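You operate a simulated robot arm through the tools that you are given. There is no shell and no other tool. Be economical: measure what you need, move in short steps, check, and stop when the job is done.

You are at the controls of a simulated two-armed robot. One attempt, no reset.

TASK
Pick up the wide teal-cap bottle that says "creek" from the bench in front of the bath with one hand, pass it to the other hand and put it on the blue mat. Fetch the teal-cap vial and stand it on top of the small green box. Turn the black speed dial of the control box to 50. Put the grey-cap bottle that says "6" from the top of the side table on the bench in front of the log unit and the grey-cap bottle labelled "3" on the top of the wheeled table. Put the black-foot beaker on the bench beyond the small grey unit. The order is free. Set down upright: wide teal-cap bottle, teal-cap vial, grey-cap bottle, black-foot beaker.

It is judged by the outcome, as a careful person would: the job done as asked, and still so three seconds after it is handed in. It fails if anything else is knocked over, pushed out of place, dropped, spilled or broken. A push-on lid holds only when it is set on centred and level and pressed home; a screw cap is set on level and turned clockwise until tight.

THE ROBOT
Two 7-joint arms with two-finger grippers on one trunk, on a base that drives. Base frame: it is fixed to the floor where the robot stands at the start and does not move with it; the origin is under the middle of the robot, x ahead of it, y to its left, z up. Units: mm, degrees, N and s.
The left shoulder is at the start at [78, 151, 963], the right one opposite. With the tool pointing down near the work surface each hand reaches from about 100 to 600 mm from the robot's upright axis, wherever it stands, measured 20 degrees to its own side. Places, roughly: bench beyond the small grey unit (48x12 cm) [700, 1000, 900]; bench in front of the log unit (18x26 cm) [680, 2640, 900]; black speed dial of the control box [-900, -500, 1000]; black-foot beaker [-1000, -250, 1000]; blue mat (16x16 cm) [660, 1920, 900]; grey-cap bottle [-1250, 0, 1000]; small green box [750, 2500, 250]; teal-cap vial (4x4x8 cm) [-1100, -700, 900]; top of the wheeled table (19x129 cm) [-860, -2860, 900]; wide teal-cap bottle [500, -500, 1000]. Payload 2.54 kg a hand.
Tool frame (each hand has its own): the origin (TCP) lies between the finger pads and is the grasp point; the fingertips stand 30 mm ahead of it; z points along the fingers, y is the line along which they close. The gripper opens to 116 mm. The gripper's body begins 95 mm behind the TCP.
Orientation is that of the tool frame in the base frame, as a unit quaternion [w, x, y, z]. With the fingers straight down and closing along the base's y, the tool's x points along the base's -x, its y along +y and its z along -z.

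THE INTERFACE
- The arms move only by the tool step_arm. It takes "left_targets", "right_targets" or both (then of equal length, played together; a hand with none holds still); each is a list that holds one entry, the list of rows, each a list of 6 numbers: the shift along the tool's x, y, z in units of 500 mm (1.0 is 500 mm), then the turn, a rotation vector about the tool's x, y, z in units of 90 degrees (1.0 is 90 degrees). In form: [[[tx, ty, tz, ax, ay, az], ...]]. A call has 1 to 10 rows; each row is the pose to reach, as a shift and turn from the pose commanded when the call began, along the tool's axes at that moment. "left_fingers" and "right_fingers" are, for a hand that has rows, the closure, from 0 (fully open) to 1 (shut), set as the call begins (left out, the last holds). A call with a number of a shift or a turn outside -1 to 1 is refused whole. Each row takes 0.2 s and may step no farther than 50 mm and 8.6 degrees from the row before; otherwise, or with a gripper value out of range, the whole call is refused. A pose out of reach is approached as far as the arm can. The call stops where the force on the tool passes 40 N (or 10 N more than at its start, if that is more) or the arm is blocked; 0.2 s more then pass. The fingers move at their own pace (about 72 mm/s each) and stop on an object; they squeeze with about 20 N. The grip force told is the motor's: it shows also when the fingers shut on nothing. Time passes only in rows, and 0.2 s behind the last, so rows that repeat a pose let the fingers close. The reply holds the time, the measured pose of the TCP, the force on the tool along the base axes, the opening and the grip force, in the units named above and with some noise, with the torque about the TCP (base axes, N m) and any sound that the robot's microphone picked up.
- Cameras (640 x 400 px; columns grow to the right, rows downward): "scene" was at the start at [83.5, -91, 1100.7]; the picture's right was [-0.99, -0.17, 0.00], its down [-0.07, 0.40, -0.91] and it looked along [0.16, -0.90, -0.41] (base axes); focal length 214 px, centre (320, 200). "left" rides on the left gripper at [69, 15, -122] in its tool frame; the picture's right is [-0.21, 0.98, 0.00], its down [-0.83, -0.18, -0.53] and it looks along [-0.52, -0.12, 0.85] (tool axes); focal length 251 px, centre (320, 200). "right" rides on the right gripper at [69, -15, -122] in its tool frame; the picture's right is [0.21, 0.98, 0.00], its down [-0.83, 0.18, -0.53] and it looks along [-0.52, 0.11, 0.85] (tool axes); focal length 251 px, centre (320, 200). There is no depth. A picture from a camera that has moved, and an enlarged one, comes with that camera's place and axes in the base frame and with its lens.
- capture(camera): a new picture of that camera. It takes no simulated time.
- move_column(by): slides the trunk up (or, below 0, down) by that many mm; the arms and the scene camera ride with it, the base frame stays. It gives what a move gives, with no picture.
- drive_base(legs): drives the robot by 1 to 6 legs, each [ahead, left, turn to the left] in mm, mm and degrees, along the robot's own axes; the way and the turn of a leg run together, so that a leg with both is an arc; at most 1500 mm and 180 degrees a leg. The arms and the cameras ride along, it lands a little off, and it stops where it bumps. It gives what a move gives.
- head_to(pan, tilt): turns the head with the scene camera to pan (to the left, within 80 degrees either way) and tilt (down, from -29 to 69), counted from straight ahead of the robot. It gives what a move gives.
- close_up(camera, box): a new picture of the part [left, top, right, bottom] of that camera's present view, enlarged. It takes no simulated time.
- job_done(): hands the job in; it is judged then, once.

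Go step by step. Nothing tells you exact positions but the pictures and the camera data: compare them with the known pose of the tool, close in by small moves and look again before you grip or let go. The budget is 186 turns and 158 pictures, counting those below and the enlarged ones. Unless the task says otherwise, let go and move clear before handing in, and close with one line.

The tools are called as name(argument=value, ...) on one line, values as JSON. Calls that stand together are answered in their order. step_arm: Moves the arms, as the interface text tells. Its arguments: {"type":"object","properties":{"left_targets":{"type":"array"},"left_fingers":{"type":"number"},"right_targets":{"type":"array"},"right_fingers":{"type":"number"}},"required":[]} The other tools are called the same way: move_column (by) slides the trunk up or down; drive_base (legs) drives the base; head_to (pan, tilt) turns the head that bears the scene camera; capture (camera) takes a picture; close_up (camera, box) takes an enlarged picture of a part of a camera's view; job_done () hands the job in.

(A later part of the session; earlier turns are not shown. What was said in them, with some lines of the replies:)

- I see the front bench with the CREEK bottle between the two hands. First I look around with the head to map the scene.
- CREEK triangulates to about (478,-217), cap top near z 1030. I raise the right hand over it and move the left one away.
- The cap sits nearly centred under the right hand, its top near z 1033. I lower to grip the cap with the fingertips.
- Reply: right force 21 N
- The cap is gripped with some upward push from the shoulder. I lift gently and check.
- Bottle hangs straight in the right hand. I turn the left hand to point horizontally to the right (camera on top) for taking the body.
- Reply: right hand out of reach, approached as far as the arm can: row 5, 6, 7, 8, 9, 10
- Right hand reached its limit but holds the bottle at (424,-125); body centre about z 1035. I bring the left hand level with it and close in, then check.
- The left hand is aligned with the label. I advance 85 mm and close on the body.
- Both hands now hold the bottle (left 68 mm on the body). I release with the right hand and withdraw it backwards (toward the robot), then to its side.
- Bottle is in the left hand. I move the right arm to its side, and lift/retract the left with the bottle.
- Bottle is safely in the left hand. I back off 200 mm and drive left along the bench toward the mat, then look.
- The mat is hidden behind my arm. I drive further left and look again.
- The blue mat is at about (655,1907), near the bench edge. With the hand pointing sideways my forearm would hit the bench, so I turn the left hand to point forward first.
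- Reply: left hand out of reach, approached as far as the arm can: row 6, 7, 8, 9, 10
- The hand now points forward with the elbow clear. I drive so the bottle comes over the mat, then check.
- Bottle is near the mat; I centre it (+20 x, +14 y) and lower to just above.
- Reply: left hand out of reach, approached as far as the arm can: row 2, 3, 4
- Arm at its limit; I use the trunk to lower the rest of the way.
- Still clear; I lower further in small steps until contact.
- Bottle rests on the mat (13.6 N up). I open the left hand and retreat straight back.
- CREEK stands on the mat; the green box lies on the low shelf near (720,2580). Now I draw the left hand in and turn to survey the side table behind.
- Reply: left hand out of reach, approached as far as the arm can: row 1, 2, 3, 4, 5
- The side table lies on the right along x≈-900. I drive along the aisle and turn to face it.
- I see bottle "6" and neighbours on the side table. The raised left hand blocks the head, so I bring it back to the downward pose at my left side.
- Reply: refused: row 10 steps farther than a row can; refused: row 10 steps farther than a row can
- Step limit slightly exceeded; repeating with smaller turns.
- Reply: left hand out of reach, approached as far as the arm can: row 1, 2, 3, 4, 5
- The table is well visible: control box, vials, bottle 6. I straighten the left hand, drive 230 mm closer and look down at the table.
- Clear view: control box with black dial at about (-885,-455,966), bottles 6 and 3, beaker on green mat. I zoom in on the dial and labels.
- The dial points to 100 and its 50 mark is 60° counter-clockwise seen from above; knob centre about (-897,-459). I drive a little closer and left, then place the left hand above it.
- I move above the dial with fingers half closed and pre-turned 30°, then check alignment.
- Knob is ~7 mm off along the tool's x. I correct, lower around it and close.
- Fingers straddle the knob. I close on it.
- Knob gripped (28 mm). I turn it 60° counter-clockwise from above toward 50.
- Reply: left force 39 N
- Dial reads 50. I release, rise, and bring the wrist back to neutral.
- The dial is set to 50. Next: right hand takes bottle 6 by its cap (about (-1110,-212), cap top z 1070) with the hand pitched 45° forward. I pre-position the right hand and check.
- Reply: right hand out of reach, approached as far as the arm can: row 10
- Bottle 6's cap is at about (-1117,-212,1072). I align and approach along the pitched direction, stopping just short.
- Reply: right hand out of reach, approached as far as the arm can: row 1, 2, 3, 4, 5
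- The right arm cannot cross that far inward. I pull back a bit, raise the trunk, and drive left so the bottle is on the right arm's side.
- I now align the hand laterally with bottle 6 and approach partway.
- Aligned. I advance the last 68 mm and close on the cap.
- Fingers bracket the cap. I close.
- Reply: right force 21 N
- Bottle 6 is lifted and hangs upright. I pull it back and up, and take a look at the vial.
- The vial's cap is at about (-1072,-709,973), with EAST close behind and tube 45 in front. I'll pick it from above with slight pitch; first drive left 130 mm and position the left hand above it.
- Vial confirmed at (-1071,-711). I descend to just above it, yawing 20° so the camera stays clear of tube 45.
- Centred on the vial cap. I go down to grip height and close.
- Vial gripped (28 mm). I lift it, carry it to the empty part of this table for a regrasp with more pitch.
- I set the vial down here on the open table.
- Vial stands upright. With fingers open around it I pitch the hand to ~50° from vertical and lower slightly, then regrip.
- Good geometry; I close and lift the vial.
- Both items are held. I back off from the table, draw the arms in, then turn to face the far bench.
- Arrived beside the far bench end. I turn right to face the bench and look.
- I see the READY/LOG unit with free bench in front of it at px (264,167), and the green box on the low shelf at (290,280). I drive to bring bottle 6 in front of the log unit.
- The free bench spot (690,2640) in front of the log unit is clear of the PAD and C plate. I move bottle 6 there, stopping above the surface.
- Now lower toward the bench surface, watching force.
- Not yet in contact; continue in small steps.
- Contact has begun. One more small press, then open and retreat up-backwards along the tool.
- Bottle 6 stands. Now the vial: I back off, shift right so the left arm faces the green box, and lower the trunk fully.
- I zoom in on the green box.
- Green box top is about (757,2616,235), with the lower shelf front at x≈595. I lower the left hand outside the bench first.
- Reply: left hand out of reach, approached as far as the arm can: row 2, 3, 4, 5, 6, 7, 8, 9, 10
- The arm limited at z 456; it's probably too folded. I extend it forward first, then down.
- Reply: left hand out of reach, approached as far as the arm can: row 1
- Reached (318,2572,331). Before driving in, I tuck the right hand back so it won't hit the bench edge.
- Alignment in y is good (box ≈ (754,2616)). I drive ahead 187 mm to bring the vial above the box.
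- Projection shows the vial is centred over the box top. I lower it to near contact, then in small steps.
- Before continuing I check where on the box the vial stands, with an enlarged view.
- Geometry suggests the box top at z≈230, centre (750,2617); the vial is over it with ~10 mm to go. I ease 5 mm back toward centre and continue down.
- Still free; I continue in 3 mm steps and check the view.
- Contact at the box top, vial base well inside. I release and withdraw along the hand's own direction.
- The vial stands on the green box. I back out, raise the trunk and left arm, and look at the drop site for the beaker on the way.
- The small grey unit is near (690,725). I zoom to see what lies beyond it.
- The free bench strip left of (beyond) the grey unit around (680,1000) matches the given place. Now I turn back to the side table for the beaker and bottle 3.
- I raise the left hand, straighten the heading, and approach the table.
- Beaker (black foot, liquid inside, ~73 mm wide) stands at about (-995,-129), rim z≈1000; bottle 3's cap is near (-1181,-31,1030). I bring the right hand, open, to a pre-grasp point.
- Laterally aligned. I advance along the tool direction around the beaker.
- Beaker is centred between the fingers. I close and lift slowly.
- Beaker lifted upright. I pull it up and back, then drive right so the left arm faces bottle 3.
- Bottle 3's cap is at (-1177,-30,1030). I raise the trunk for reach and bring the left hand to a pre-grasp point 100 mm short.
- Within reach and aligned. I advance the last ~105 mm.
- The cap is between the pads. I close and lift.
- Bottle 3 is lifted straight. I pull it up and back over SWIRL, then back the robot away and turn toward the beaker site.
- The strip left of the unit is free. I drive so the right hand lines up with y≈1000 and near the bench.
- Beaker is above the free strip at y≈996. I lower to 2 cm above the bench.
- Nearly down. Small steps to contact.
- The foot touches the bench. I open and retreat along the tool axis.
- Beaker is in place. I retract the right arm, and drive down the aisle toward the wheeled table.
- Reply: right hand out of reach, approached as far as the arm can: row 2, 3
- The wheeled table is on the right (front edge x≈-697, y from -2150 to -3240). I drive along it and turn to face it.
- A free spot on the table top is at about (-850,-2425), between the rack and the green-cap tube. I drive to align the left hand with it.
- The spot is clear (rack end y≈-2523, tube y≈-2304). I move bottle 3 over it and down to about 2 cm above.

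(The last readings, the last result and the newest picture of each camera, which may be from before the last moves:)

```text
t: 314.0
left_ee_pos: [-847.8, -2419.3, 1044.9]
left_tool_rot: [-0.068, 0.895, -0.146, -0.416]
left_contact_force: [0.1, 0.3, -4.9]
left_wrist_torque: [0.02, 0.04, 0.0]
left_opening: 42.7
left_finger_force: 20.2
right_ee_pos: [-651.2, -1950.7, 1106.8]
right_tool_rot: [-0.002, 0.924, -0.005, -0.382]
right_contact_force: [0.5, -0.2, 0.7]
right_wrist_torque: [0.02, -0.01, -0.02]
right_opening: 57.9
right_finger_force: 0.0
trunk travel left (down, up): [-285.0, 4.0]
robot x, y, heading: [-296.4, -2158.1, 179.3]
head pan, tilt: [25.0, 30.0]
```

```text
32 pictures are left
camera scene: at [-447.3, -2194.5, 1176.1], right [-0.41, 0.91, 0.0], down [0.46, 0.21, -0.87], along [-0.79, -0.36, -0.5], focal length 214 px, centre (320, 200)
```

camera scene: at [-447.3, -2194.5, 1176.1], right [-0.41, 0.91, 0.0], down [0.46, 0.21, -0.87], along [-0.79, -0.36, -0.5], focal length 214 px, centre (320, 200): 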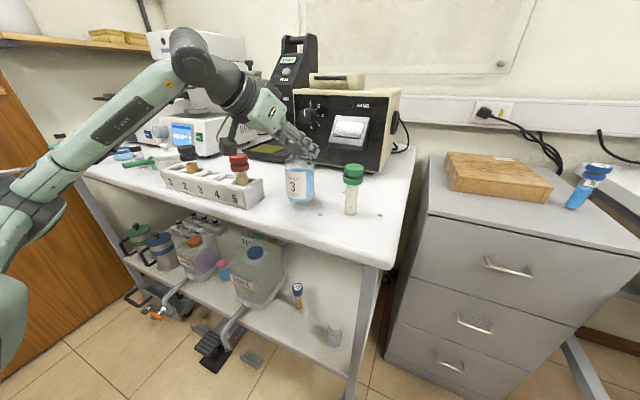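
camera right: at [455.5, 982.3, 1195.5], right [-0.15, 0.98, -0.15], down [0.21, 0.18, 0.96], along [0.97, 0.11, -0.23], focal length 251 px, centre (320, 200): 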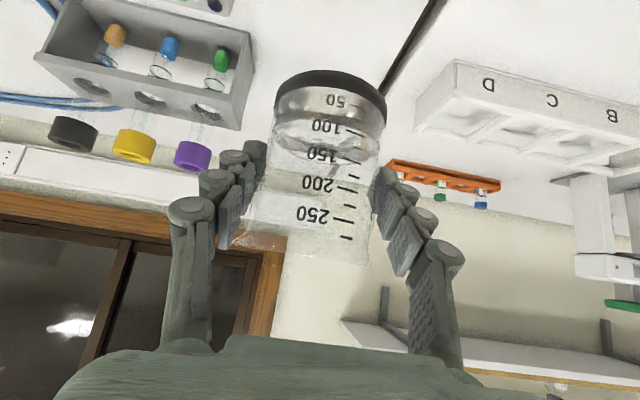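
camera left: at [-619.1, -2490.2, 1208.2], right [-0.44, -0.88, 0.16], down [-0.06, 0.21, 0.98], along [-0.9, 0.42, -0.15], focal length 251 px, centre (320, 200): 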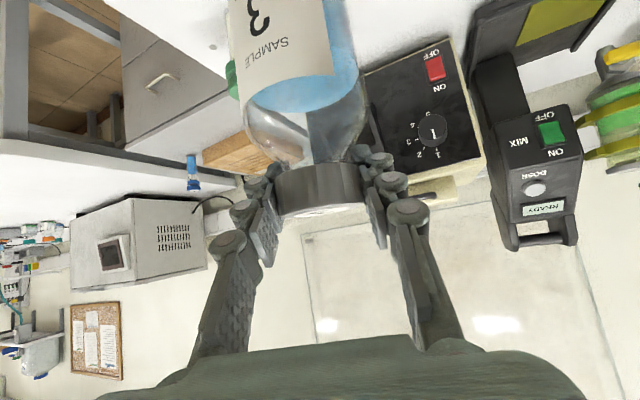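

Clear. I lower in steps to contact.

step_arm(left_targets=[[[0.012, 0, 0.0103, 0, 0, 0], [0.0245, 0, 0.0206, 0, 0, 0]]])

step_arm(left_targets=[[[0.0061, 0, 0.0051, 0, 0, 0]]])

step_arm(left_targets=[[[0.0046, 0, 0.0039, 0, 0, 0]]])

close_up(camera="scene", box=[220, 80, 380, 240])

```text
t: 314.6
left_ee_pos: [-847.6, -2419.0, 1028.9]
left_tool_rot: [-0.067, 0.895, -0.145, -0.417]
left_contact_force: [0.6, 0.1, -4.1]
left_wrist_torque: [-0.02, 0.04, -0.03]
left_opening: 43.0
left_finger_force: 20.1
right_ee_pos: [-652.9, -1950.4, 1107.1]
right_tool_rot: [-0.002, 0.924, -0.006, -0.382]
right_contact_force: [0.1, 0.7, -0.2]
right_wrist_torque: [-0.03, 0.03, -0.01]
right_opening: 58.1
right_finger_force: 0.1
trunk travel left (down, up): [-285.0, 4.0]
robot x, y, heading: [-296.6, -2158.6, 179.4]
head pan, tilt: [25.0, 30.0]
```

```text
t: 315.0
left_ee_pos: [-847.1, -2419.8, 1027.4]
left_tool_rot: [-0.068, 0.894, -0.146, -0.418]
left_contact_force: [0.4, 0.5, -0.6]
left_wrist_torque: [0.01, 0.02, -0.05]
left_opening: 43.0
left_finger_force: 19.6
right_ee_pos: [-652.3, -1950.2, 1106.7]
right_tool_rot: [-0.003, 0.924, -0.006, -0.382]
right_contact_force: [0.2, -0.2, 0.9]
right_wrist_torque: [-0.01, 0.02, -0.02]
right_opening: 58.2
right_finger_force: 0.0
trunk travel left (down, up): [-285.0, 4.0]
robot x, y, heading: [-297.0, -2156.1, 179.4]
head pan, tilt: [25.0, 30.0]
```

```text
t: 315.4
left_ee_pos: [-846.5, -2419.6, 1026.9]
left_tool_rot: [-0.068, 0.894, -0.145, -0.419]
left_contact_force: [0.1, -3.6, 12.5]
left_wrist_torque: [0.07, -0.05, 0.05]
left_opening: 43.3
left_finger_force: 20.0
right_ee_pos: [-650.6, -1951.3, 1107.9]
right_tool_rot: [-0.002, 0.924, -0.005, -0.383]
right_contact_force: [-0.7, 0.5, -0.4]
right_wrist_torque: [0.01, -0.01, 0.01]
right_opening: 58.1
right_finger_force: 0.2
trunk travel left (down, up): [-285.0, 4.0]
robot x, y, heading: [-299.2, -2157.9, 179.3]
head pan, tilt: [25.0, 30.0]
```

```text
2.50 times, centred on (300, 160) of scene
camera zoom: at [-446.1, -2194.2, 1176.6], right [-0.41, 0.91, 0.0], down [0.45, 0.21, -0.87], along [-0.79, -0.36, -0.5], focal length 536 px, centre (370, 300)
```

zoom: 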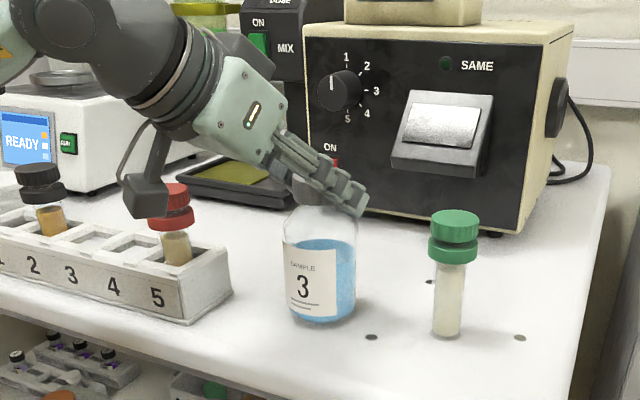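

Bottle 3 stands on the table. I release and retreat along the tool axis.

step_arm(left_targets=[[[0, 0, 0, 0, 0, 0], [0, 0, 0, 0, 0, 0]]], left_fingers=0.3)

step_arm(left_targets=[[[0, 0, -0.06, 0, 0, 0], [0, 0, -0.14, 0, 0, 0], [0, 0, -0.22, 0, 0, 0], [0, 0, -0.3, 0, 0, 0]]])

drive_base(legs=[[-150, 0, 0]])

capture(camera="scene")

```text
t: 316.0
left_ee_pos: [-846.0, -2418.9, 1022.1]
left_tool_rot: [-0.068, 0.895, -0.146, -0.415]
left_contact_force: [-0.2, -0.6, 0.0]
left_wrist_torque: [0.03, -0.04, 0.02]
left_opening: 81.2
left_finger_force: 0.1
right_ee_pos: [-650.3, -1950.5, 1108.1]
right_tool_rot: [-0.002, 0.924, -0.005, -0.381]
right_contact_force: [0.0, 0.1, -0.1]
right_wrist_torque: [0.0, 0.0, 0.02]
right_opening: 58.4
right_finger_force: 0.1
trunk travel left (down, up): [-285.0, 4.0]
robot x, y, heading: [-297.1, -2157.8, 179.4]
head pan, tilt: [25.0, 30.0]
```

```text
t: 317.0
left_ee_pos: [-736.1, -2455.5, 1121.3]
left_tool_rot: [-0.067, 0.895, -0.146, -0.416]
left_contact_force: [0.5, 0.2, 0.0]
left_wrist_torque: [0.02, 0.03, 0.01]
left_opening: 81.3
left_finger_force: 0.1
right_ee_pos: [-650.9, -1950.9, 1107.4]
right_tool_rot: [-0.002, 0.924, -0.005, -0.382]
right_contact_force: [-0.9, -0.3, 0.7]
right_wrist_torque: [0.01, 0.03, -0.02]
right_opening: 57.8
right_finger_force: 0.1
trunk travel left (down, up): [-285.0, 4.0]
robot x, y, heading: [-297.5, -2159.6, 179.0]
head pan, tilt: [25.0, 30.0]
```

```text
t: 318.3
left_ee_pos: [-586.1, -2457.1, 1121.8]
left_tool_rot: [-0.068, 0.894, -0.148, -0.417]
left_contact_force: [1.0, -0.4, -0.3]
left_wrist_torque: [-0.02, 0.05, -0.01]
left_opening: 81.0
left_finger_force: 0.1
right_ee_pos: [-499.3, -1952.0, 1108.9]
right_tool_rot: [-0.004, 0.924, -0.008, -0.383]
right_contact_force: [1.1, -0.2, 1.0]
right_wrist_torque: [-0.01, 0.01, -0.01]
right_opening: 58.1
right_finger_force: 0.1
trunk travel left (down, up): [-285.0, 4.0]
robot x, y, heading: [-143.4, -2160.9, 179.0]
head pan, tilt: [25.0, 30.0]
```

```text
30 pictures are left
camera scene: at [-295.8, -2196.0, 1176.3], right [-0.41, 0.91, 0.0], down [0.46, 0.2, -0.87], along [-0.79, -0.35, -0.5], focal length 214 px, centre (320, 200)
```

scene: 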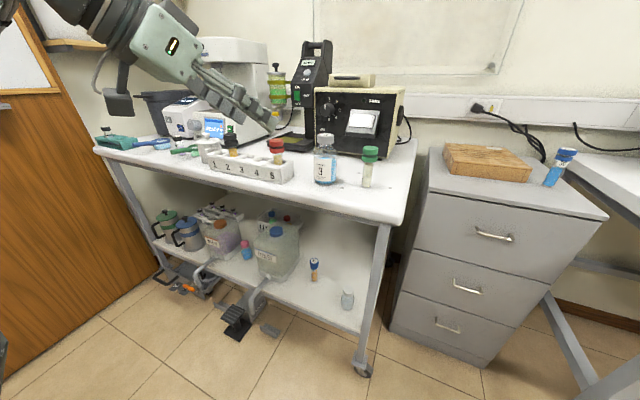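

All tasks appear complete: bottle 3 stands on the wheeled table, and everything else was verified after release. I hand the job in.

job_done()

```text
The job is handed in.
```

I finished every part of the task and handed it in: CREEK is on the blue mat after the hand-to-hand pass, the vial stands on the green box, and the dial reads 50. Bottle 6 is in front of the log unit, bottle 3 is on the wheeled table, and the beaker is on the bench beyond the small grey unit. I took "beyond" to mean the free strip to the unit's left, which matches the place you gave.
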